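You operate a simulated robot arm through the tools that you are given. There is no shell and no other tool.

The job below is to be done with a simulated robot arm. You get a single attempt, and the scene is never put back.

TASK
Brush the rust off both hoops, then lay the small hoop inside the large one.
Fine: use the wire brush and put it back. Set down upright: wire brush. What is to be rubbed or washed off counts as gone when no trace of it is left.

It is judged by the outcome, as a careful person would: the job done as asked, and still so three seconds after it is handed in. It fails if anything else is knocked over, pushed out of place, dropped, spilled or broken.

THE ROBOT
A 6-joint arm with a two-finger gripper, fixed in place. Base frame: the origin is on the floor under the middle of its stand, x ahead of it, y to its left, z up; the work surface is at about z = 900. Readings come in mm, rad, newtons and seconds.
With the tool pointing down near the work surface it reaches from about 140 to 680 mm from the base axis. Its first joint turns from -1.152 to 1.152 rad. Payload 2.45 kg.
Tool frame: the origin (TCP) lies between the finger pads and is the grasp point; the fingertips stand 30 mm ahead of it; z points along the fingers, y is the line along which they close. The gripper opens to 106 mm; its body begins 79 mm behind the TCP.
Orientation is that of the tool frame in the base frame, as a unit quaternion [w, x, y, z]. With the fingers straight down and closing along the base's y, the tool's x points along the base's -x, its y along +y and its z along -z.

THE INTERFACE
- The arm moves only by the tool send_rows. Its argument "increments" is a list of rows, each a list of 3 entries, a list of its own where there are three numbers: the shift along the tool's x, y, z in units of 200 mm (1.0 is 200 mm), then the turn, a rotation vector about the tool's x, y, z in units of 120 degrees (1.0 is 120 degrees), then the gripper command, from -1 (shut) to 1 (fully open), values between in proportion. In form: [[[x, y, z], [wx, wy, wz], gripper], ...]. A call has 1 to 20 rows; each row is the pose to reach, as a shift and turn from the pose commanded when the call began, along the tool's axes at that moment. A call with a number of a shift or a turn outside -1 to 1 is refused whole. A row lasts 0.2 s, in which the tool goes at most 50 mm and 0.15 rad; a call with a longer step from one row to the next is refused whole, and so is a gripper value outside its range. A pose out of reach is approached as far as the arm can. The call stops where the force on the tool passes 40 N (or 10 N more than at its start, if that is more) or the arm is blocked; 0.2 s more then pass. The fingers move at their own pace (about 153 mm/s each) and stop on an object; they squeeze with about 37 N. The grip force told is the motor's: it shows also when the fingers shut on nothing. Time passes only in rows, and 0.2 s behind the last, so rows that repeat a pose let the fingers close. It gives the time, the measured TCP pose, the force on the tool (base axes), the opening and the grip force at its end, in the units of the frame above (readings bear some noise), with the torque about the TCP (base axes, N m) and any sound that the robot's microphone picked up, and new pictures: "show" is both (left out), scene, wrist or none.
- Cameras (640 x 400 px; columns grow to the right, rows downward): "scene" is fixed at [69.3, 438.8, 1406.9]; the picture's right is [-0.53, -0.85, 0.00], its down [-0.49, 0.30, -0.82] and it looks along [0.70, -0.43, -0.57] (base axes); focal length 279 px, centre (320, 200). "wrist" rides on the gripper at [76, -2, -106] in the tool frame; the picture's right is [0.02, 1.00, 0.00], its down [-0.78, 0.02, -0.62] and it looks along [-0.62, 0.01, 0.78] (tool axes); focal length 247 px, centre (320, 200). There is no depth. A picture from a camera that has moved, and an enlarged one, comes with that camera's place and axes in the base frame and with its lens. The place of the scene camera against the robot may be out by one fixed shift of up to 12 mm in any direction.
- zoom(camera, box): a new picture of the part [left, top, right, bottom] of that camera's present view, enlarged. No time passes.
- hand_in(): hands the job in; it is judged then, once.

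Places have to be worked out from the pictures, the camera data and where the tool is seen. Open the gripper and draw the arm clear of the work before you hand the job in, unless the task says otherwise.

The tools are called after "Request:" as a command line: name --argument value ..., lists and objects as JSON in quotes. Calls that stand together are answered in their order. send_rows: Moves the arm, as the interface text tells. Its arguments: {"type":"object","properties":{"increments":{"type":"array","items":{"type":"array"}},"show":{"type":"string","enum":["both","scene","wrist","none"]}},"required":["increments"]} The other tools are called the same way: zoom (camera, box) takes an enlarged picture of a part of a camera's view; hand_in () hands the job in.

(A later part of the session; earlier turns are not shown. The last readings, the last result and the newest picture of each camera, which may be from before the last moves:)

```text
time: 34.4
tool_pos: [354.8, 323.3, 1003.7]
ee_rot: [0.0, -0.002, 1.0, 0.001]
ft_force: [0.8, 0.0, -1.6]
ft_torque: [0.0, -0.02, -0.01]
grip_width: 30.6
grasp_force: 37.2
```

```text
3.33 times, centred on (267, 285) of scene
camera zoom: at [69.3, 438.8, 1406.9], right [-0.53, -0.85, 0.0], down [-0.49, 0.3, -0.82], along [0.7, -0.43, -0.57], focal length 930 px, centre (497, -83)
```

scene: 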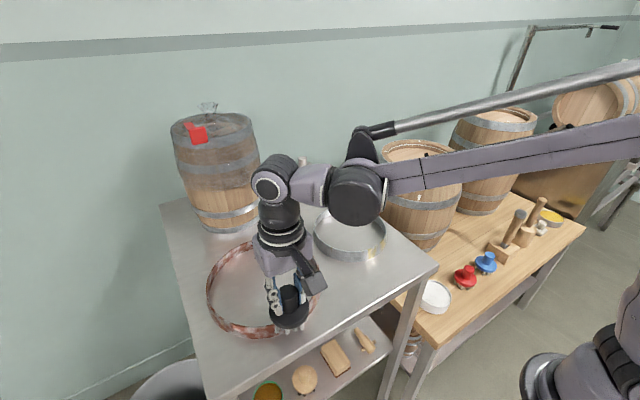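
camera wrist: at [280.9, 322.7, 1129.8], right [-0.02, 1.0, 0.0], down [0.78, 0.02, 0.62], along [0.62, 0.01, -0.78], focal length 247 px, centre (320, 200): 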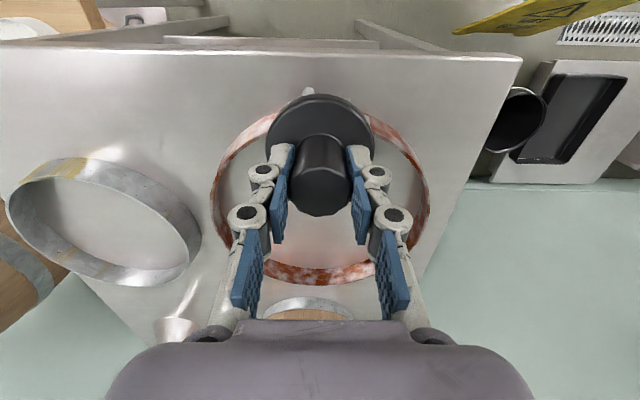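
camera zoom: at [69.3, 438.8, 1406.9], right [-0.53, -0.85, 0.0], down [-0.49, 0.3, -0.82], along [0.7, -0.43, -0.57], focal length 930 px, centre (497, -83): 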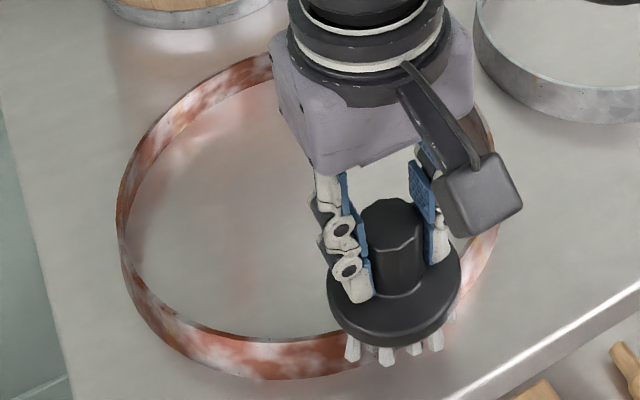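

The rust on the large hoop has begun fading and it hasn't moved, but contact was lost by the end. I'll go down about 0.8 mm and continue.

Request:
send_rows --increments '[[[0, 0.0, 0.004], [0, 0, 0], -1], [[0, 0.06, 0.004], [0, 0, 0], -1], [[0, 0.12, 0.004], [0, 0, 0], -1], [[0, 0.06, 0.004], [0, 0, 0], -1], [[0, 0, 0.004], [0, 0, 0], -1], [[0, -0.06, 0.004], [0, 0, 0], -1], [[0, 0, 0.004], [0, 0, 0], -1], [[0, 0.06, 0.004], [0, 0, 0], -1], [[0, 0.12, 0.004], [0, 0, 0], -1], [[0, 0.06, 0.004], [0, 0, 0], -1], [[0, 0, 0.004], [0, 0, 0], -1], [[0, -0.06, 0.004], [0, 0, 0], -1], [[0, 0, 0.004], [0, 0, 0], -1]]' --show "scene"

Request:
zoom --camera "scene" --box '[195, 225, 339, 345]'

```text
time: 35.8
tool_pos: [355.0, 315.3, 1000.8]
ee_rot: [0.0, -0.001, 1.0, 0.003]
ft_force: [-1.3, -1.3, 6.4]
ft_torque: [-0.34, 0.02, -0.04]
grip_width: 30.7
grasp_force: 36.7
stopped in row 7: the force on the tool passed its limit at 44 N (the readings are from after the stop); the commanded pose is now the measured one
```

scene: 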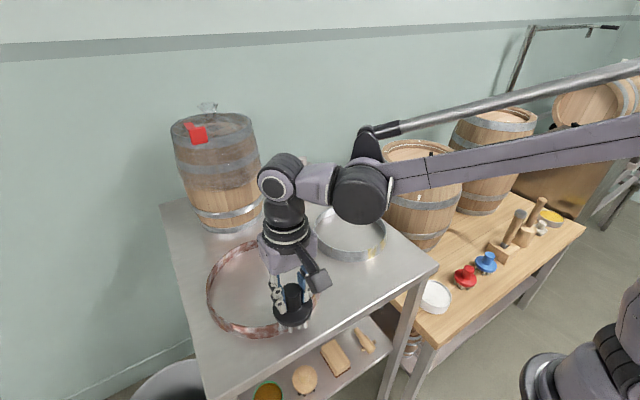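

```text
3.33 times, centred on (267, 285) of scene
camera zoom: at [69.2, 438.7, 1406.9], right [-0.53, -0.85, 0.0], down [-0.49, 0.3, -0.82], along [0.7, -0.43, -0.57], focal length 930 px, centre (497, -83)
```

zoom: 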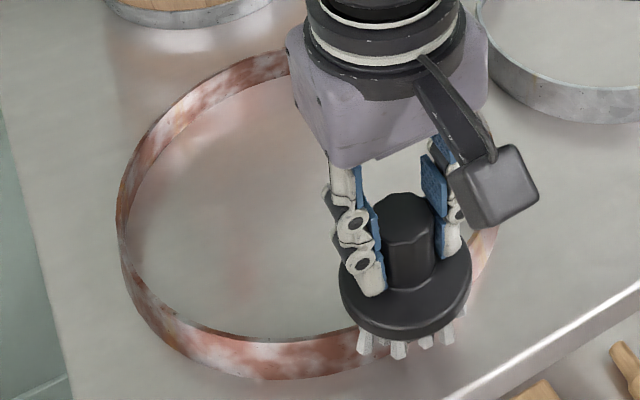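

Good progress; the call stopped at a force peak and now sits at 6 N. I'll continue strokes at this height.

Request:
send_rows --increments '[[[0, 0.05, 0], [0, 0, 0], -1], [[0, 0.1, 0], [0, 0, 0], -1], [[0, 0.15, 0], [0, 0, 0], -1], [[0, 0.1, 0], [0, 0, 0], -1], [[0, 0.05, 0], [0, 0, 0], -1], [[0, 0, 0], [0, 0, 0], -1], [[0, 0.05, 0], [0, 0, 0], -1], [[0, 0.1, 0], [0, 0, 0], -1], [[0, 0.15, 0], [0, 0, 0], -1], [[0, 0.1, 0], [0, 0, 0], -1], [[0, 0.05, 0], [0, 0, 0], -1], [[0, 0, 0], [0, 0, 0], -1], [[0, 0.05, 0], [0, 0, 0], -1]]' --show "scene"

Request:
zoom --camera "scene" --box '[195, 225, 339, 345]'

```text
time: 38.6
tool_pos: [355.1, 325.1, 1001.0]
ee_rot: [0.0, -0.001, 1.0, 0.002]
ft_force: [0.1, -3.5, 6.5]
ft_torque: [-0.51, -0.06, -0.02]
grip_width: 30.4
grasp_force: 37.0
```

scene: 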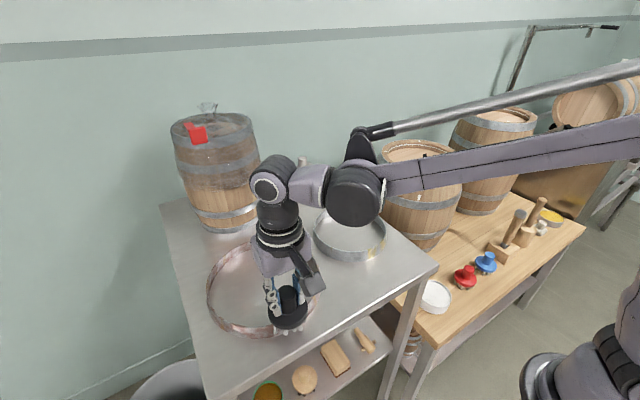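

```text
3.33 times, centred on (267, 285) of scene
camera zoom: at [69.2, 438.6, 1407.0], right [-0.53, -0.85, 0.0], down [-0.49, 0.3, -0.82], along [0.7, -0.43, -0.57], focal length 930 px, centre (497, -83)
```

zoom: 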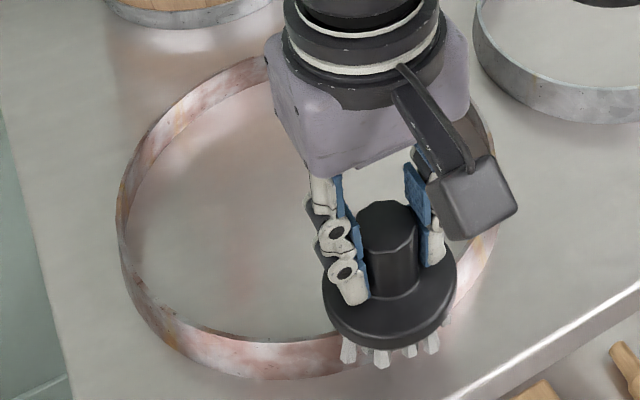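

The large hoop's rust is faint now and contact is steady near 6 N. I'll keep rubbing at the same height, with an extra set of strokes.

Request:
send_rows --increments '[[[0, 0.05, 0], [0, 0, 0], -1], [[0, 0.1, 0], [0, 0, 0], -1], [[0, 0.05, 0], [0, 0, 0], -1], [[0, 0, 0], [0, 0, 0], -1], [[0, -0.05, 0], [0, 0, 0], -1], [[0, 0, 0], [0, 0, 0], -1], [[0, 0.05, 0], [0, 0, 0], -1], [[0, 0.1, 0], [0, 0, 0], -1], [[0, 0.05, 0], [0, 0, 0], -1], [[0, 0, 0], [0, 0, 0], -1], [[0, -0.05, 0], [0, 0, 0], -1], [[0, 0, 0], [0, 0, 0], -1], [[0, 0.05, 0], [0, 0, 0], -1], [[0, 0.1, 0], [0, 0, 0], -1], [[0, 0.05, 0], [0, 0, 0], -1], [[0, 0, 0], [0, 0, 0], -1], [[0, -0.05, 0], [0, 0, 0], -1], [[0, 0, 0], [0, 0, 0], -1]]' --show "scene"

Request:
zoom --camera "scene" --box '[195, 225, 339, 345]'

```text
time: 39.8
tool_pos: [354.5, 321.6, 1001.3]
ee_rot: [0.001, -0.001, 1.0, 0.004]
ft_force: [-1.3, -1.2, 6.4]
ft_torque: [-0.3, -0.01, 0.01]
grip_width: 30.4
grasp_force: 36.9
stopped in row 5: the force on the tool passed its limit at 41 N (the readings are from after the stop); the commanded pose is now the measured one
```

scene: 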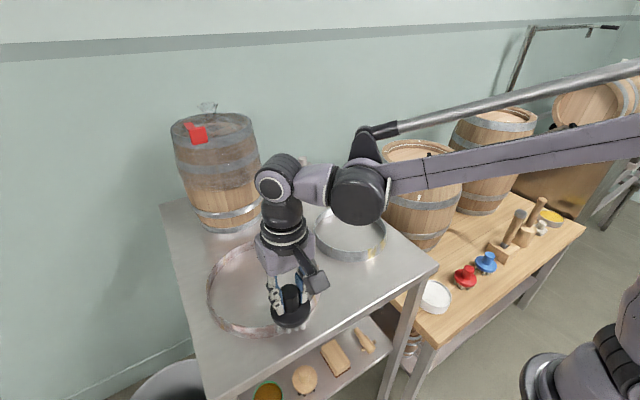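

```text
3.33 times, centred on (267, 285) of scene
camera zoom: at [69.2, 438.7, 1406.9], right [-0.53, -0.85, 0.0], down [-0.49, 0.3, -0.82], along [0.7, -0.43, -0.57], focal length 930 px, centre (497, -83)
```

zoom: 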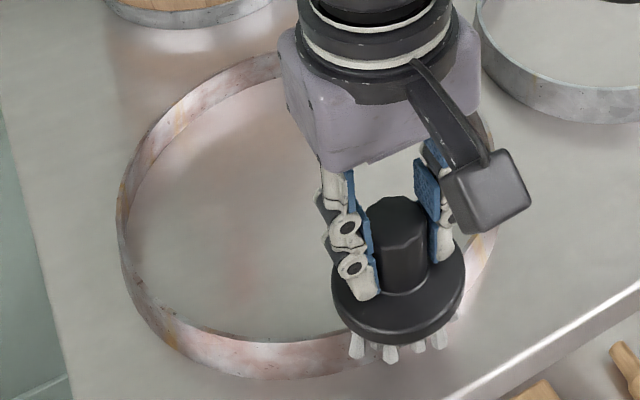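

The rust is nearly gone; a force peak (41 N) stopped the call early. I'll continue with slightly less pressure (0.3 mm up).

Request:
send_rows --increments '[[[0, 0.05, -0.001], [0, 0, 0], -1], [[0, 0.1, -0.001], [0, 0, 0], -1], [[0, 0.15, -0.001], [0, 0, 0], -1], [[0, 0.1, -0.001], [0, 0, 0], -1], [[0, 0.05, -0.001], [0, 0, 0], -1], [[0, 0, -0.001], [0, 0, 0], -1], [[0, 0.05, -0.001], [0, 0, 0], -1], [[0, 0.1, -0.001], [0, 0, 0], -1], [[0, 0.15, -0.001], [0, 0, 0], -1], [[0, 0.1, -0.001], [0, 0, 0], -1], [[0, 0.05, -0.001], [0, 0, 0], -1], [[0, 0, -0.001], [0, 0, 0], -1], [[0, 0.05, -0.001], [0, 0, 0], -1], [[0, 0.1, -0.001], [0, 0, 0], -1]]' --show "scene"

Request:
zoom --camera "scene" --box '[195, 225, 339, 345]'

```text
time: 42.8
tool_pos: [354.1, 340.1, 1001.6]
ee_rot: [0.001, -0.002, 1.0, 0.003]
ft_force: [1.1, -10.3, 26.2]
ft_torque: [-0.83, -0.1, 0.03]
grip_width: 30.9
grasp_force: 37.2
```

scene: 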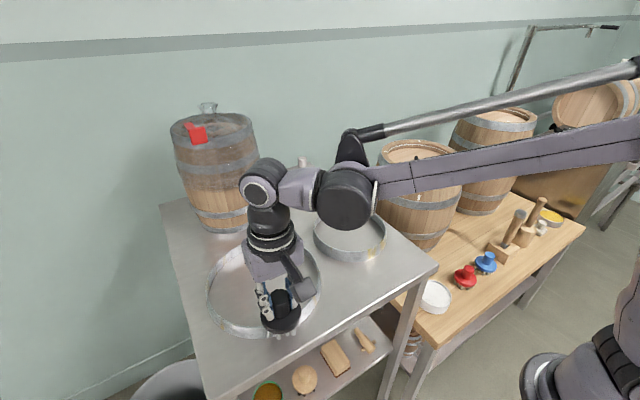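

```text
3.33 times, centred on (267, 285) of scene
camera zoom: at [69.0, 438.3, 1407.1], right [-0.53, -0.85, 0.0], down [-0.49, 0.3, -0.82], along [0.7, -0.43, -0.57], focal length 930 px, centre (497, -83)
```

zoom: 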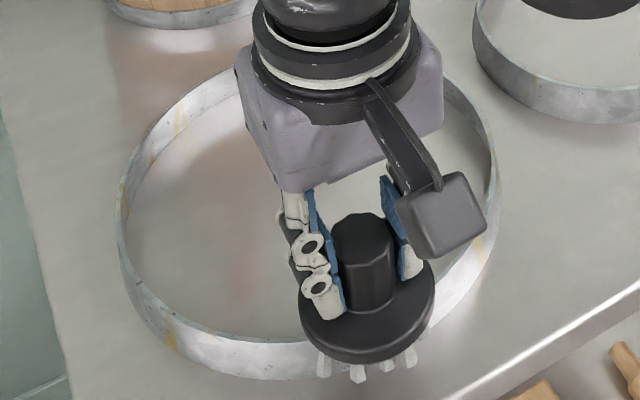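

The large hoop is now bare metal with the same yellowish finish marks. I'll do a final few strokes for safety and then lift off.

Request:
send_rows --increments '[[[0, -0.05, -0.001], [0, 0, 0], -1], [[0, -0.1, -0.001], [0, 0, 0], -1], [[0, -0.15, -0.001], [0, 0, 0], -1], [[0, -0.1, -0.001], [0, 0, 0], -1], [[0, -0.05, -0.001], [0, 0, 0], -1], [[0, -0.1, -0.001], [0, 0, 0], -1], [[0, -0.1, -0.05], [0, 0, 0], -1], [[0, -0.1, -0.2], [0, 0, 0], -1], [[0, -0.1, -0.4], [0, 0, 0], -1], [[0, -0.1, -0.6], [0, 0, 0], -1], [[0, -0.1, -0.6], [0, 0, 0], -1]]' --show "both"

Request:
zoom --camera "scene" --box '[195, 195, 395, 345]'

```text
time: 45.2
tool_pos: [354.9, 320.0, 1121.7]
ee_rot: [0.001, -0.002, 1.0, 0.004]
ft_force: [-0.2, -0.1, -2.3]
ft_torque: [-0.04, -0.05, -0.04]
grip_width: 30.4
grasp_force: 36.9
camera wrist: at [280.4, 317.5, 1229.9], right [-0.03, 1.0, 0.01], down [0.78, 0.01, 0.62], along [0.62, 0.02, -0.78], focal length 247 px, centre (320, 200)
```

scene: 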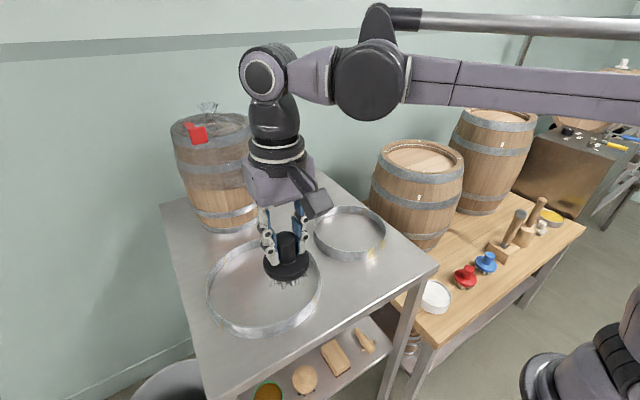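
wrist: 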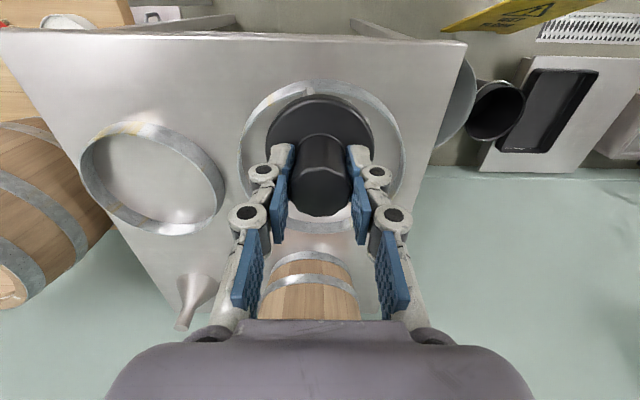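

```text
2.67 times, centred on (295, 270) of scene
camera zoom: at [69.3, 438.8, 1406.9], right [-0.53, -0.85, 0.0], down [-0.49, 0.3, -0.82], along [0.7, -0.43, -0.57], focal length 744 px, centre (387, 13)
```

zoom: 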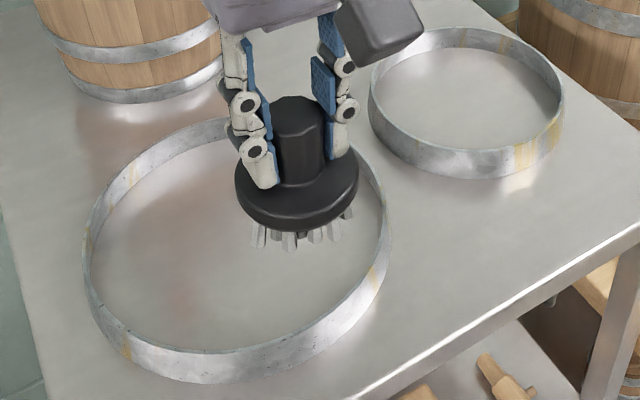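

Both hoops are clean. Now I'll carry the brush back over its original spot near (357, 156), staying high, then check position before lowering.

Request:
send_rows --increments '[[[0, -0.2, 0], [0, 0, 0], -1], [[-0.003, -0.4, 0.05], [0, 0, 0], -1], [[-0.006, -0.6, 0.15], [0, 0, 0], -1], [[-0.009, -0.75, 0.3], [0, 0, 0], -1], [[-0.0115, -0.82, 0.45], [0, 0, 0], -1], [[-0.0115, -0.82, 0.5], [0, 0, 0], -1], [[-0.0115, -0.82, 0.5], [0, 0, 0], -1]]' --show "both"

Request:
zoom --camera "wrist" --box '[240, 60, 400, 230]'

Request:
zoom --camera "scene" --box '[310, 200, 410, 300]'

```text
time: 46.8
tool_pos: [360.3, 156.6, 1018.4]
ee_rot: [0.001, -0.002, 1.0, 0.004]
ft_force: [-0.2, -0.1, -0.8]
ft_torque: [-0.01, 0.0, -0.01]
grip_width: 30.5
grasp_force: 37.8
camera wrist: at [284.7, 155.5, 1126.8], right [-0.03, 1.0, 0.01], down [0.78, 0.01, 0.62], along [0.62, 0.02, -0.78], focal length 247 px, centre (320, 200)
```

scene: 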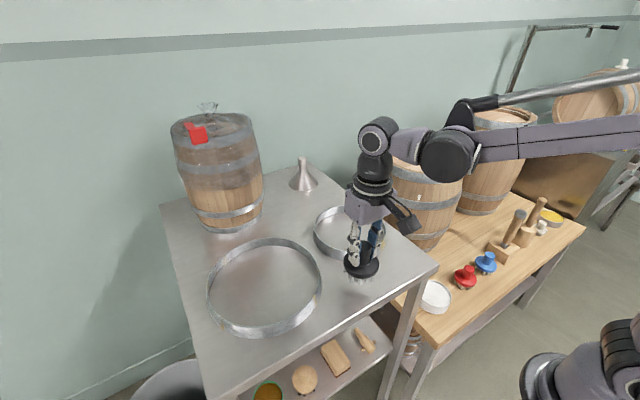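
wrist: 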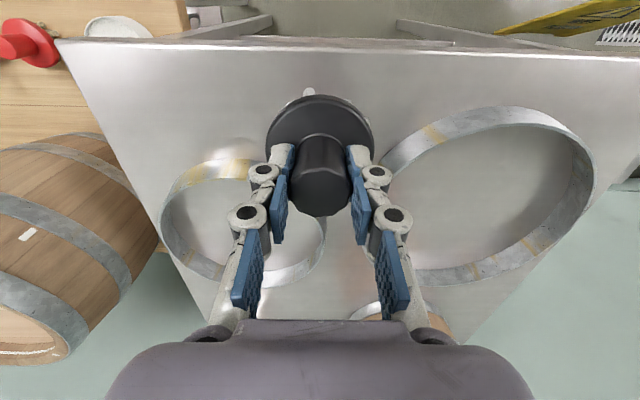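

```text
2.35 times, centred on (320, 145) of wrist
camera zoom: at [284.7, 155.5, 1126.8], right [-0.03, 1.0, 0.01], down [0.78, 0.01, 0.62], along [0.62, 0.02, -0.78], focal length 581 px, centre (320, 329)
```

zoom: 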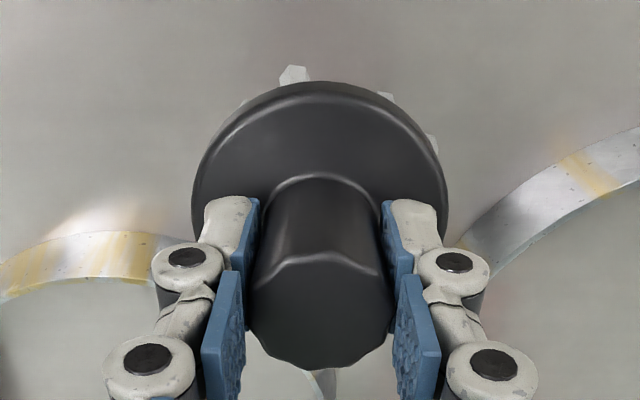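

```text
4.00 times, centred on (360, 250) of scene
camera zoom: at [69.3, 438.8, 1406.9], right [-0.53, -0.85, 0.0], down [-0.49, 0.3, -0.82], along [0.7, -0.43, -0.57], focal length 1116 px, centre (160, 0)
```

zoom: 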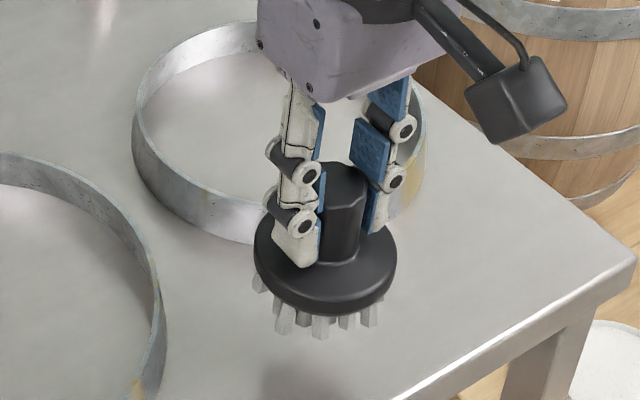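

The TCP is about 3 mm too far in x and the tool has drifted half a degree, so I'll correct both while lowering to just above the surface.

Request:
send_rows --increments '[[[0.014, 0, 0.0], [0.0038, 0, 0.0019], -1], [[0.014, 0, 0.1], [0.0038, 0, 0.0019], -1], [[0.014, 0, 0.17], [0.0038, 0, 0.0019], -1], [[0.014, 0, 0.2], [0.0038, 0, 0.0019], -1], [[0.014, 0, 0.215], [0.0038, 0, 0.0019], -1], [[0.014, 0, 0.215], [0.0038, 0, 0.0019], -1]]' --show "none"

```text
time: 48.2
tool_pos: [355.7, 156.2, 976.9]
ee_rot: [0.001, 0.001, 1.0, 0.001]
ft_force: [0.7, 0.4, -1.3]
ft_torque: [-0.02, -0.01, 0.0]
grip_width: 30.5
grasp_force: 37.2
```

Now at z ≈ 977 without contact; I'll step down a few more millimetres.

Request:
send_rows --increments '[[[-0.005, 0, 0.007], [0, 0, 0], -1], [[-0.005, 0, 0.014], [0, 0, 0], -1], [[-0.005, 0, 0.018], [0, 0, 0], -1], [[-0.005, 0, 0.018], [0, 0, 0], -1]]' --show "scene"

Request:
zoom --camera "scene" --box '[320, 240, 400, 310]'

```text
time: 49.2
tool_pos: [356.8, 156.9, 974.7]
ee_rot: [0.001, 0.0, 1.0, 0.001]
ft_force: [-0.3, -0.2, -1.5]
ft_torque: [-0.03, -0.02, -0.01]
grip_width: 30.5
grasp_force: 36.8
```

scene: 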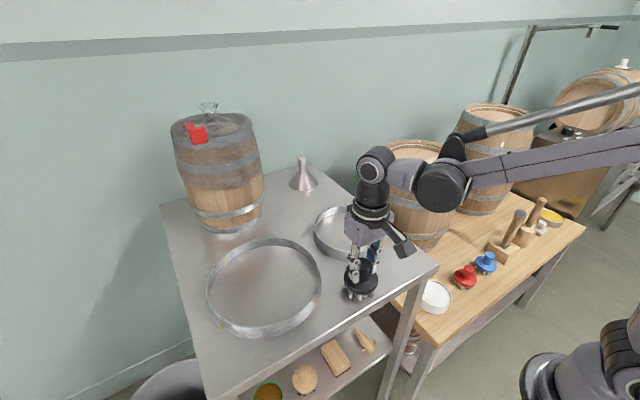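

```text
5.71 times, centred on (360, 275) of scene
camera zoom: at [69.3, 438.8, 1406.9], right [-0.53, -0.85, 0.0], down [-0.49, 0.3, -0.82], along [0.7, -0.43, -0.57], focal length 1595 px, centre (91, -229)
```

zoom: 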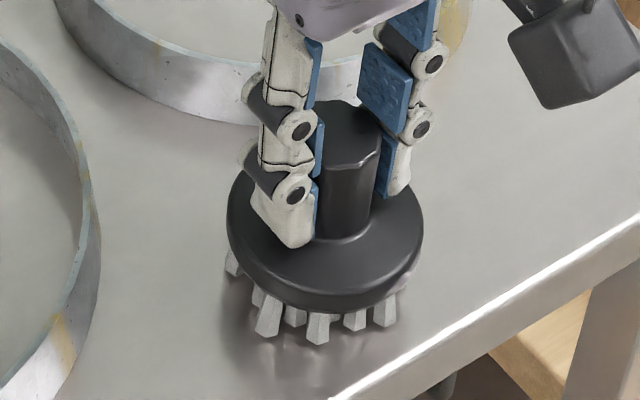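

The brush is within a couple of millimetres of its original place and just above the surface. I'll continue down in tiny steps.

Request:
send_rows --increments '[[[-0.003, -0.005, 0.005], [0, 0, 0], -1], [[-0.003, -0.005, 0.009], [0, 0, 0], -1], [[-0.003, -0.005, 0.009], [0, 0, 0], -1]]' --show "none"

```text
time: 50.0
tool_pos: [355.8, 155.2, 971.9]
ee_rot: [0.001, 0.001, 1.0, 0.0]
ft_force: [-0.3, -0.5, 0.8]
ft_torque: [-0.09, -0.07, 0.01]
grip_width: 30.7
grasp_force: 36.6
```

Force has just risen to about zero net load, so the bristles touch the table. I'll settle 0.4 mm more and open the gripper.

Request:
send_rows --increments '[[[0, 0, 0.002], [0, 0, 0], -1], [[0, 0, 0.002], [0, 0, 0], -0.2], [[0, 0, 0.002], [0, 0, 0], 0.2], [[0, 0, 0.002], [0, 0, 0], 0.6], [[0, 0, 0.002], [0, 0, 0], 0.8], [[0, 0, 0.002], [0, 0, 0], 0.8]]' --show "both"

Request:
zoom --camera "scene" --box '[320, 240, 400, 310]'

```text
time: 51.4
tool_pos: [355.5, 154.3, 970.7]
ee_rot: [0.0, 0.001, 1.0, 0.001]
ft_force: [-0.5, -0.2, 0.1]
ft_torque: [0.01, 0.0, -0.02]
grip_width: 95.4
grasp_force: 0.1
camera wrist: at [281.1, 155.5, 1079.3], right [-0.02, 1.0, 0.0], down [0.78, 0.02, 0.62], along [0.62, 0.01, -0.78], focal length 247 px, centre (320, 200)
```

scene: 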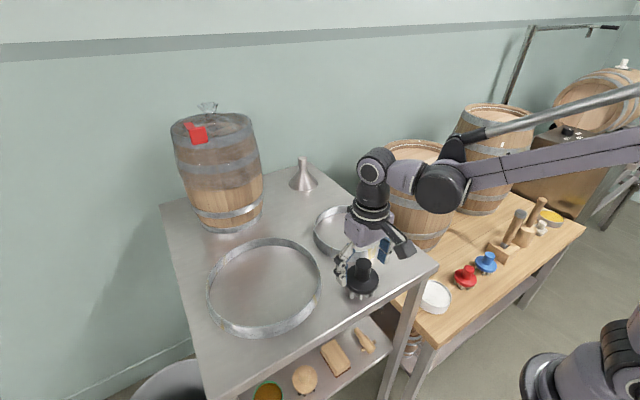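
wrist: 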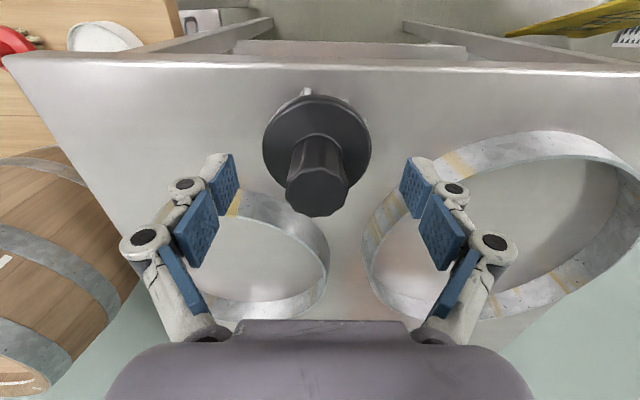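

```text
5.71 times, centred on (360, 275) of scene
camera zoom: at [69.3, 438.8, 1406.9], right [-0.53, -0.85, 0.0], down [-0.49, 0.3, -0.82], along [0.7, -0.43, -0.57], focal length 1595 px, centre (91, -229)
```

zoom: 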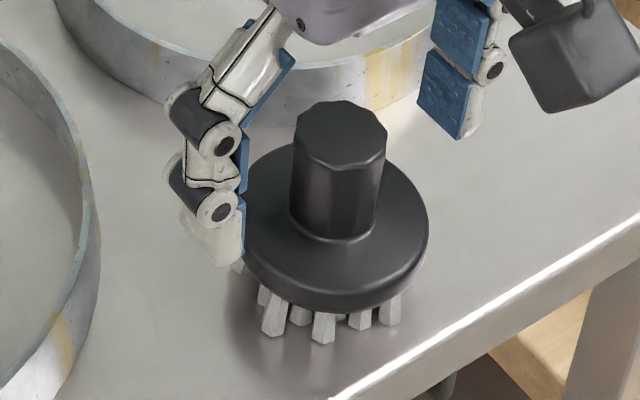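

The brush stands upright back on its spot. I'll rise straight up clear of the knob and then move over the small hoop to measure it.

Request:
send_rows --increments '[[[0, 0, -0.1], [0, 0, 0], 0.9], [[0, 0, -0.25], [0, 0, 0], 1], [[0, 0, -0.45], [0, 0, 0], 1], [[-0.08, -0.12, -0.6], [0, 0, 0], 1], [[-0.16, -0.25, -0.75], [0, 0, 0], 1], [[-0.2, -0.38, -0.9], [0, 0, 0], 1], [[-0.2, -0.38, -0.9], [0, 0, 0], 1]]' --show "both"

Request:
zoom --camera "scene" --box '[300, 195, 400, 310]'

Request:
zoom --camera "wrist" --box '[160, 40, 560, 280]'

```text
time: 53.0
tool_pos: [398.6, 78.7, 1152.0]
ee_rot: [0.001, 0.0, 1.0, 0.002]
ft_force: [-0.1, -0.4, 0.1]
ft_torque: [0.01, -0.03, -0.03]
grip_width: 105.9
grasp_force: 0.1
camera wrist: at [322.2, 77.9, 1259.6], right [-0.02, 1.0, 0.0], down [0.78, 0.02, 0.62], along [0.62, 0.01, -0.78], focal length 247 px, centre (320, 200)
```

scene: 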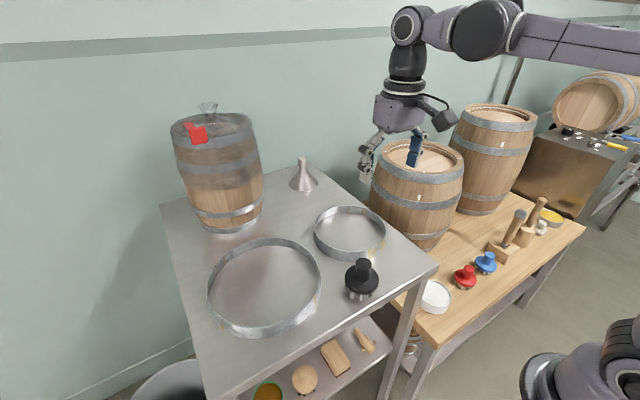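
wrist: 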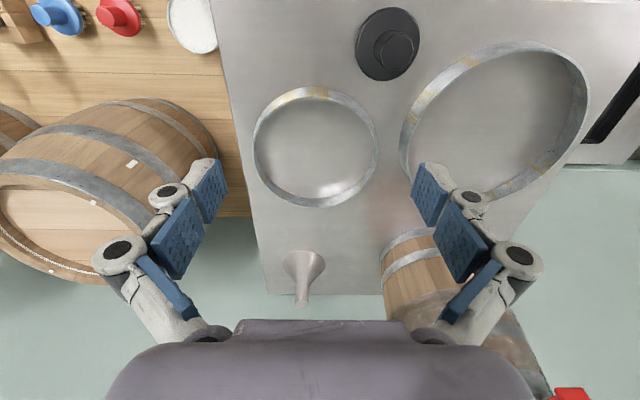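

```text
3.48 times, centred on (350, 252) of scene
camera zoom: at [69.3, 438.8, 1406.9], right [-0.53, -0.85, 0.0], down [-0.49, 0.3, -0.82], along [0.7, -0.43, -0.57], focal length 971 px, centre (216, 17)
```

zoom: 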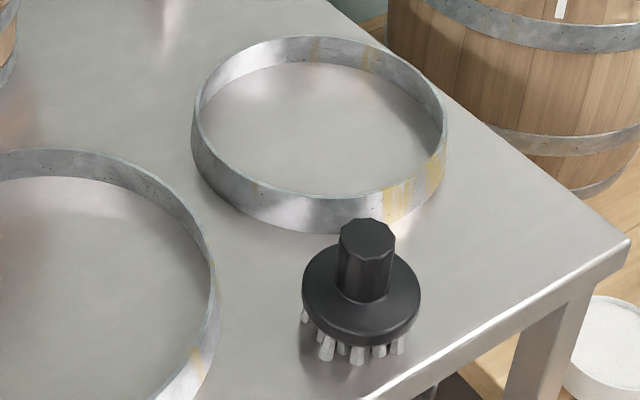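

```text
1.60 times, centred on (360, 160) of wrist
camera zoom: at [322.2, 77.9, 1259.6], right [-0.02, 1.0, 0.0], down [0.78, 0.02, 0.62], along [0.62, 0.01, -0.78], focal length 395 px, centre (256, 264)
```

zoom: 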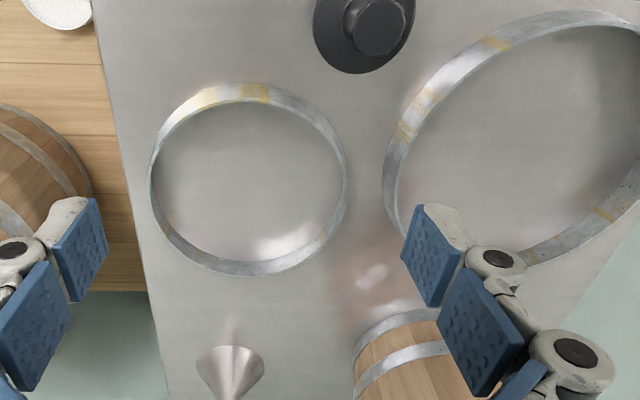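

The view shows the clean small hoop centred near (507, 74) with radius about 94.5, and the large hoop unmoved near (473, 326). I'll grip the small hoop's near wall at (412, 74), which needs the tool turned 90° so it closes along x. I'll turn and descend to a standoff.

Request:
send_rows --increments '[[[-0.006, -0.002, 0.02], [0, 0, -0.068], 0.6], [[-0.012, -0.004, 0.06], [0, 0, -0.136], 0.2], [[-0.02, -0.006, 0.11], [0, 0, -0.205], 0.2], [[-0.026, -0.008, 0.16], [0, 0, -0.273], 0.2], [[-0.032, -0.01, 0.22], [0, 0, -0.341], 0.2], [[-0.038, -0.012, 0.28], [0, 0, -0.409], 0.2], [[-0.045, -0.014, 0.34], [0, 0, -0.477], 0.2], [[-0.051, -0.017, 0.4], [0, 0, -0.545], 0.2], [[-0.057, -0.019, 0.46], [0, 0, -0.614], 0.2], [[-0.064, -0.021, 0.52], [0, 0, -0.682], 0.2], [[-0.07, -0.0235, 0.58], [0, 0, -0.75], 0.2], [[-0.07, -0.0235, 0.58], [0, 0, -0.75], 0.2]]' --show "both"

Request:
zoom --camera "scene" --box '[300, 170, 410, 290]'

```text
time: 55.6
tool_pos: [411.2, 73.7, 1035.3]
ee_rot: [-0.001, 0.708, -0.707, 0.0]
ft_force: [0.6, 0.1, 0.2]
ft_torque: [0.02, -0.01, -0.01]
grip_width: 63.5
grasp_force: 0.1
camera wrist: at [413.1, -0.4, 1143.0], right [-1.0, -0.02, 0.0], down [-0.02, 0.78, 0.62], along [-0.01, 0.62, -0.78], focal length 247 px, centre (320, 200)
```

scene: 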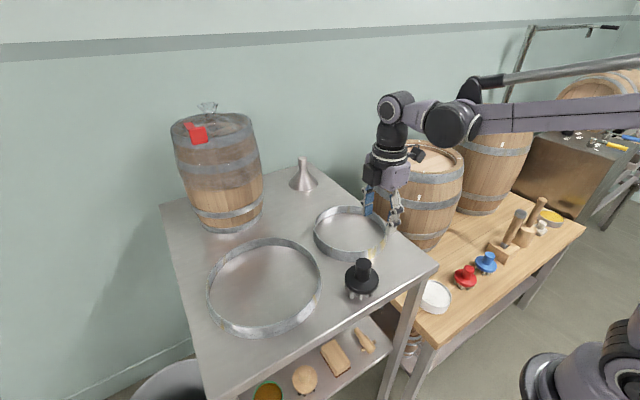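
wrist: 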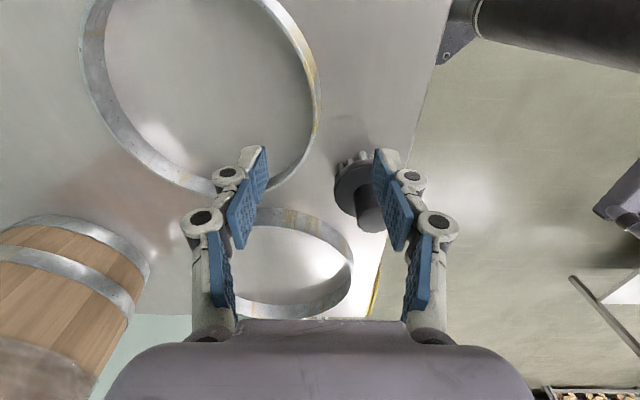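

```text
3.33 times, centred on (355, 230) of scene
camera zoom: at [69.3, 438.8, 1406.9], right [-0.53, -0.85, 0.0], down [-0.49, 0.3, -0.82], along [0.7, -0.43, -0.57], focal length 930 px, centre (203, 100)
```

zoom: 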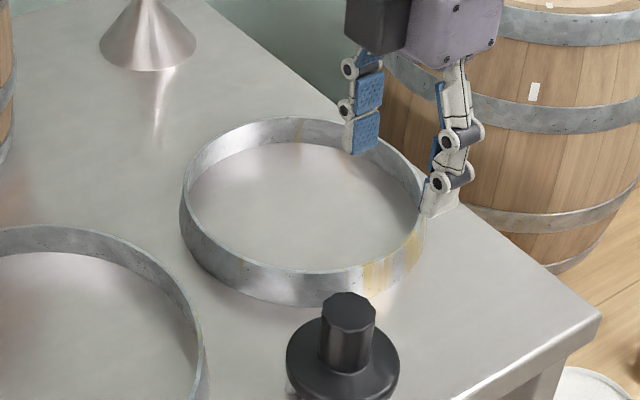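

Straddling position looks right: the rim's near wall is at x ≈ 412 with the TCP at 411. I'll descend to z ≈ 937 so the tips stop about 7 mm above the table.

Request:
send_rows --increments '[[[0, -0.006, 0.15], [0, 0, 0], 0.2], [[0, -0.006, 0.3], [0, 0, 0], 0.2], [[0, -0.006, 0.42], [0, 0, 0], 0.2], [[0, -0.006, 0.485], [0, 0, 0], 0.2], [[0, -0.006, 0.485], [0, 0, 0], 0.2]]' --show "both"

Request:
zoom --camera "scene" --box '[300, 170, 410, 290]'

```text
time: 56.8
tool_pos: [411.0, 76.1, 939.0]
ee_rot: [-0.001, 0.707, -0.707, -0.001]
ft_force: [0.5, -0.1, 1.3]
ft_torque: [0.01, 0.02, 0.0]
grip_width: 63.7
grasp_force: 0.0
camera wrist: at [414.2, 0.2, 1046.6], right [-1.0, -0.02, 0.0], down [-0.02, 0.78, 0.62], along [-0.01, 0.62, -0.78], focal length 247 px, centre (320, 200)
```

scene: 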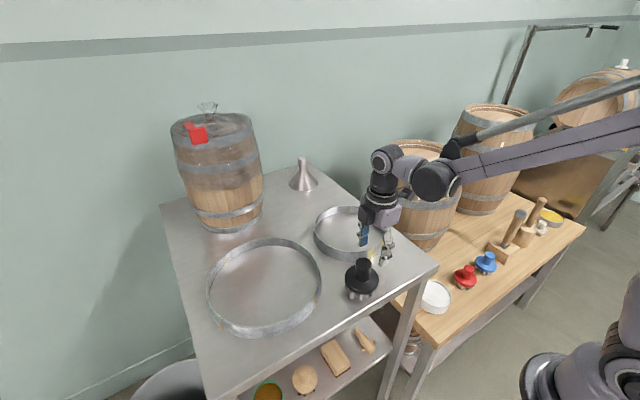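
wrist: 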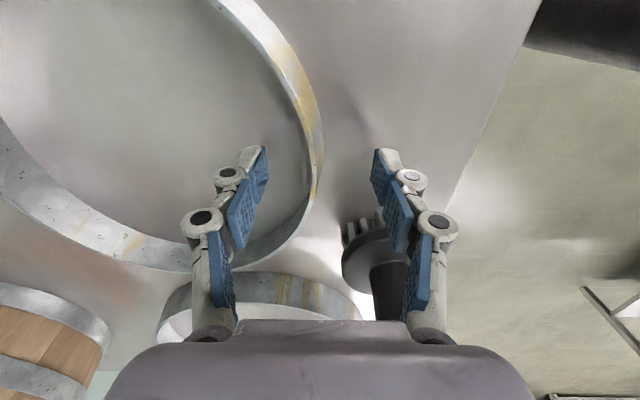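

```text
3.33 times, centred on (355, 230) of scene
camera zoom: at [69.3, 438.8, 1406.9], right [-0.53, -0.85, 0.0], down [-0.49, 0.3, -0.82], along [0.7, -0.43, -0.57], focal length 930 px, centre (203, 100)
```

zoom: 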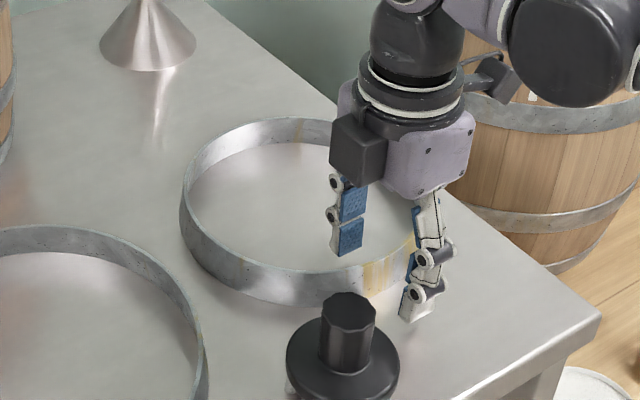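

Request:
zoom --camera "wrist" --box '[220, 60, 420, 240]'

```text
2.22 times, centred on (320, 150) of wrist
camera zoom: at [414.2, 0.2, 1046.6], right [-1.0, -0.02, 0.0], down [-0.02, 0.78, 0.62], along [-0.01, 0.62, -0.78], focal length 549 px, centre (320, 311)
```

zoom: 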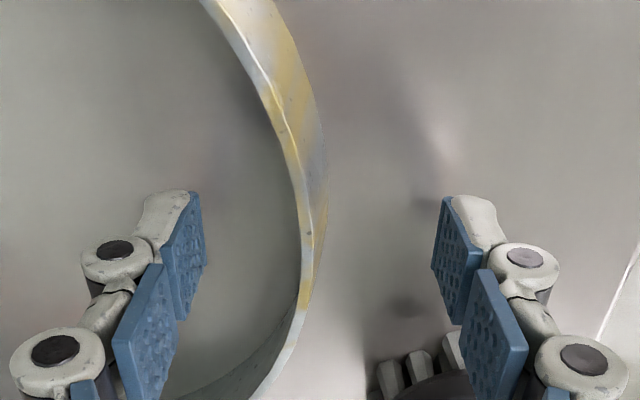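

The wall passes between the pads within about 2 mm of centre at y ≈ 73. I'll nudge 1.5 mm in x, drop 2 mm and close.

Request:
send_rows --increments '[[[0, -0.0075, 0.01], [0, 0, 0], 0.2], [[0, -0.0075, 0.01], [0, 0, 0], -0.3], [[0, -0.0075, 0.01], [0, 0, 0], -0.7], [[0, -0.0075, 0.01], [0, 0, 0], -1], [[0, -0.0075, 0.01], [0, 0, 0], -1], [[0, -0.0075, 0.01], [0, 0, 0], -1]]' --show "both"

Request:
zoom --camera "scene" --box '[300, 170, 410, 290]'

Request:
zoom --camera "wrist" --box '[220, 60, 420, 240]'

```text
time: 58.2
tool_pos: [413.9, 74.7, 936.6]
ee_rot: [-0.001, 0.708, -0.706, 0.0]
ft_force: [-0.3, 0.5, -0.5]
ft_torque: [-0.03, -0.03, 0.13]
grip_width: 5.9
grasp_force: 32.4
camera wrist: at [415.6, 0.0, 1044.5], right [-1.0, -0.02, 0.0], down [-0.02, 0.78, 0.62], along [-0.01, 0.62, -0.78], focal length 247 px, centre (320, 200)
```

scene: 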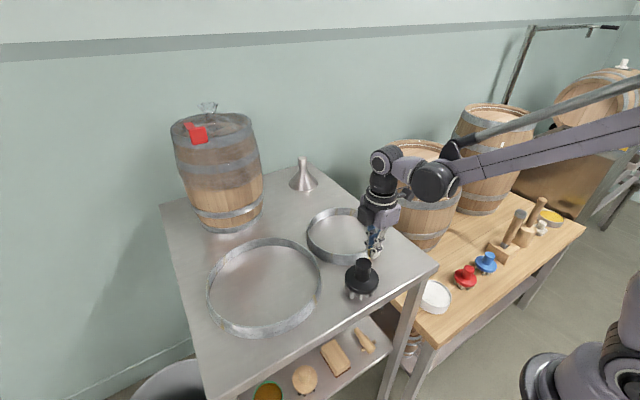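
wrist: 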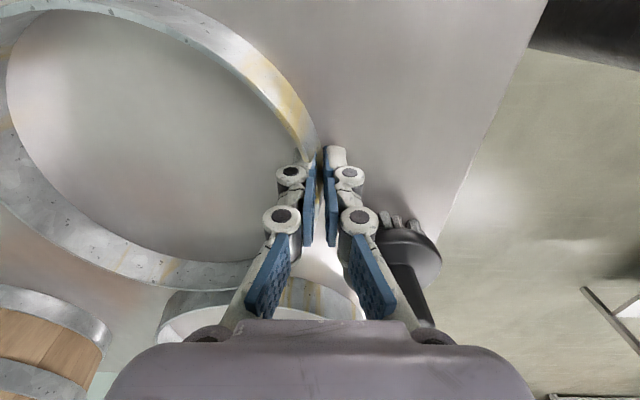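

```text
3.33 times, centred on (355, 230) of scene
camera zoom: at [69.3, 438.8, 1406.9], right [-0.53, -0.85, 0.0], down [-0.49, 0.3, -0.82], along [0.7, -0.43, -0.57], focal length 930 px, centre (203, 100)
```

zoom: 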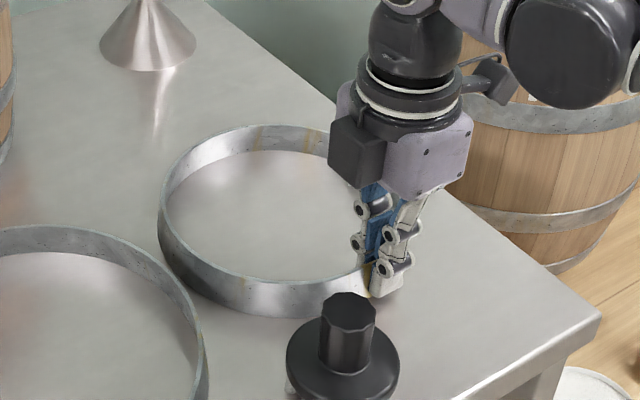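

```text
2.22 times, centred on (320, 150) of wrist
camera zoom: at [415.6, 0.0, 1044.5], right [-1.0, -0.02, 0.0], down [-0.02, 0.78, 0.62], along [-0.01, 0.62, -0.78], focal length 549 px, centre (320, 311)
```

zoom: 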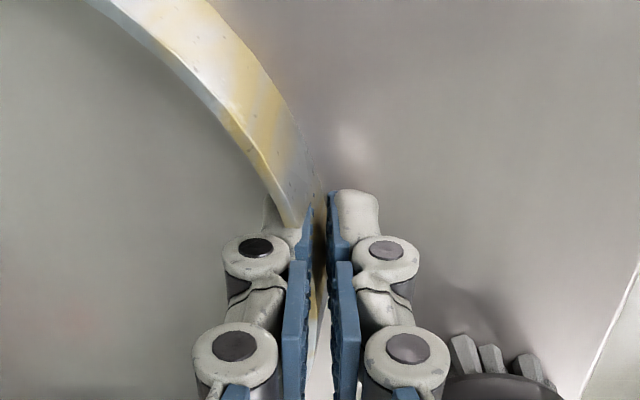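

The hoop is held (5.9 mm) but it swung so its centre is now near y ≈ 97. I'll wait a moment and check whether the grip settles.

Request:
send_rows --increments '[[[0, 0, 0], [0, 0, 0], -1], [[0, 0, 0], [0, 0, 0], -1], [[0, 0, 0], [0, 0, 0], -1]]' --show "both"

Request:
zoom --camera "wrist" --box '[260, 100, 380, 220]'

Request:
zoom --camera "scene" --box '[330, 220, 410, 300]'

```text
time: 59.0
tool_pos: [413.7, 74.7, 935.2]
ee_rot: [0.001, -0.707, 0.707, -0.001]
ft_force: [-0.8, 0.5, -1.2]
ft_torque: [-0.04, 0.0, 0.11]
grip_width: 5.6
grasp_force: 32.1
camera wrist: at [415.6, 0.0, 1044.5], right [-1.0, -0.02, 0.0], down [-0.02, 0.78, 0.62], along [-0.01, 0.62, -0.78], focal length 247 px, centre (320, 200)
```

scene: 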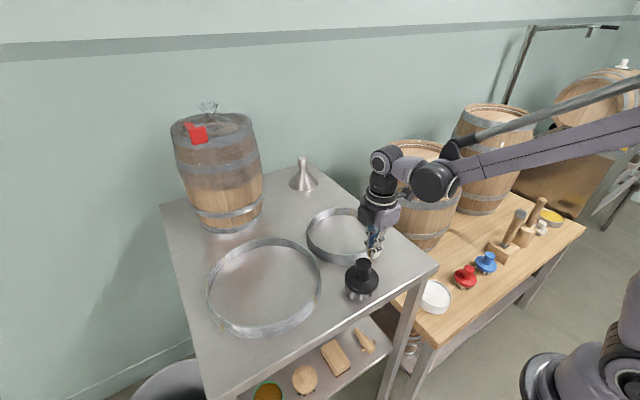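
wrist: 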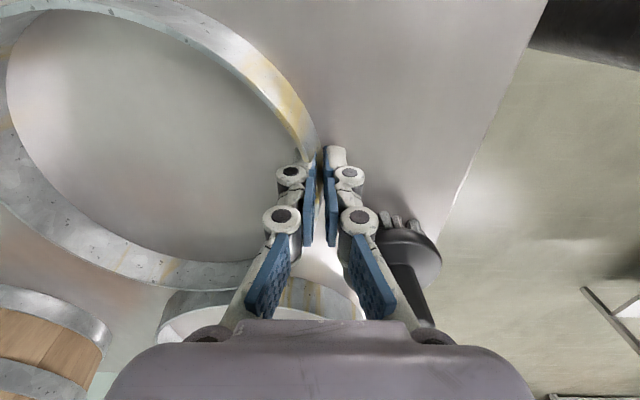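

```text
3.33 times, centred on (320, 160) of wrist
camera zoom: at [415.6, 0.0, 1044.5], right [-1.0, -0.02, 0.0], down [-0.02, 0.78, 0.62], along [-0.01, 0.62, -0.78], focal length 823 px, centre (320, 333)
```

zoom: 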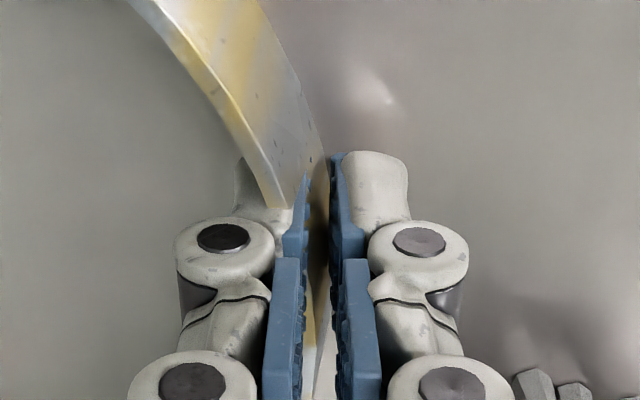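

```text
5.00 times, centred on (370, 260) of scene
camera zoom: at [69.3, 438.8, 1406.9], right [-0.53, -0.85, 0.0], down [-0.49, 0.3, -0.82], along [0.7, -0.43, -0.57], focal length 1396 px, centre (70, -100)
```

zoom: 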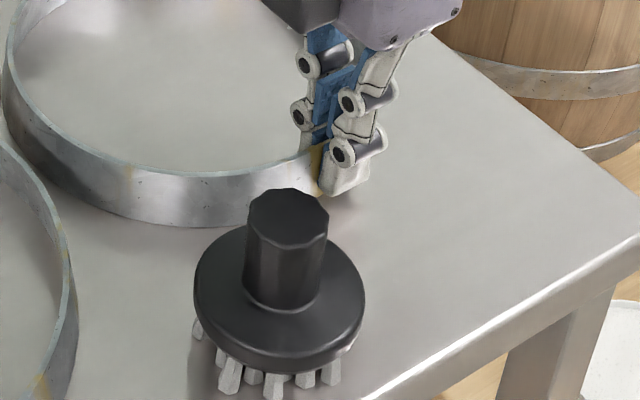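

The grip is static but off the wall's natural normal by about 13°, with the hoop's nearest point now near y ≈ 97. I'll open a little, shift 22 mm in +y and 2.5 mm in -x, and regrip squarely.

Request:
send_rows --increments '[[[0, 0, 0], [0, 0, 0], -0.3], [[0, 0, 0], [0, 0, 0], -0.3], [[0, 0, 0], [0, 0, 0], -0.3], [[-0.055, 0.006, 0], [0, 0, 0], -0.3], [[-0.11, 0.0125, 0], [0, 0, 0], -0.3], [[-0.11, 0.0125, 0], [0, 0, 0], -0.3]]' --show "both"

Request:
zoom --camera "wrist" --box '[240, 80, 400, 220]'

Request:
zoom --camera "scene" --box '[300, 190, 410, 300]'

```text
time: 60.4
tool_pos: [411.1, 97.8, 935.4]
ee_rot: [-0.001, 0.707, -0.707, 0.0]
ft_force: [0.8, -0.6, 0.3]
ft_torque: [-0.02, -0.01, 0.03]
grip_width: 37.1
grasp_force: 0.1
camera wrist: at [413.3, 22.3, 1044.2], right [-1.0, -0.02, 0.0], down [-0.02, 0.78, 0.62], along [-0.01, 0.62, -0.78], focal length 247 px, centre (320, 200)
```

scene: 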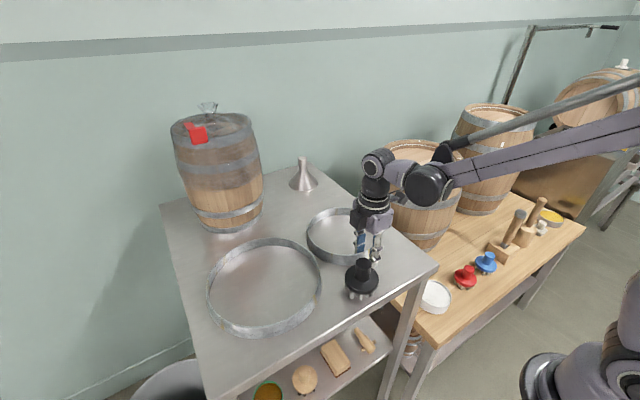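
wrist: 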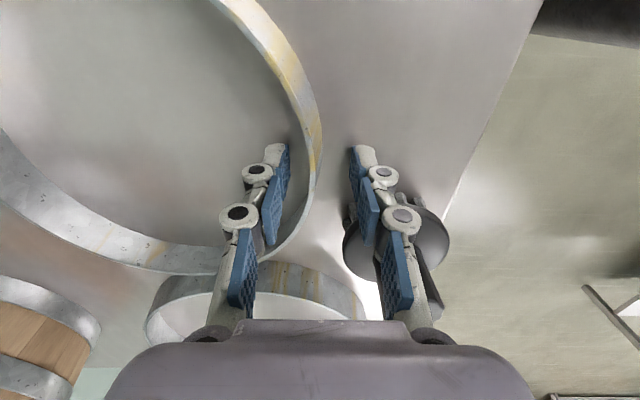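

```text
2.86 times, centred on (320, 150) of wrist
camera zoom: at [413.3, 22.3, 1044.2], right [-1.0, -0.02, 0.0], down [-0.02, 0.78, 0.62], along [-0.01, 0.62, -0.78], focal length 706 px, centre (320, 343)
```

zoom: 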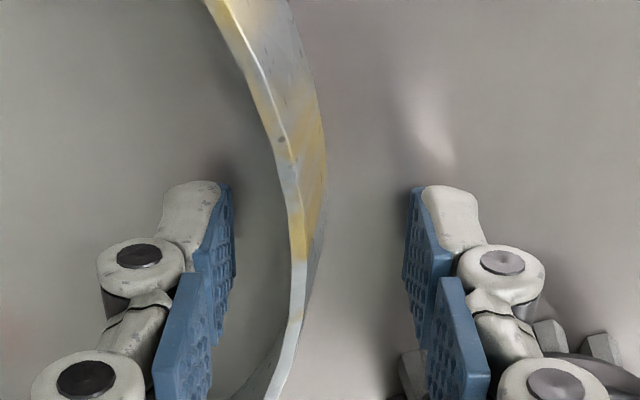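

```text
3.64 times, centred on (355, 245) of scene
camera zoom: at [69.3, 438.8, 1406.9], right [-0.53, -0.85, 0.0], down [-0.49, 0.3, -0.82], along [0.7, -0.43, -0.57], focal length 1015 px, centre (193, 36)
```

zoom: 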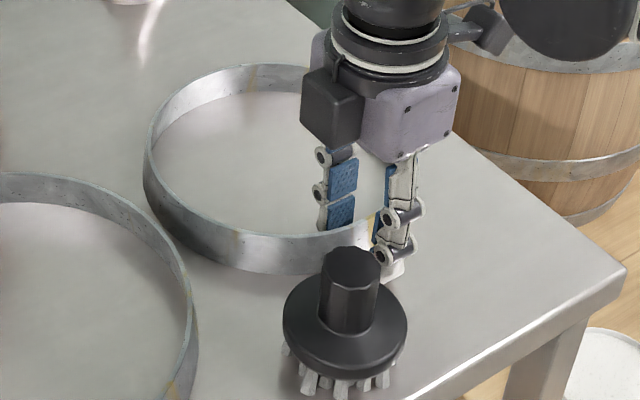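

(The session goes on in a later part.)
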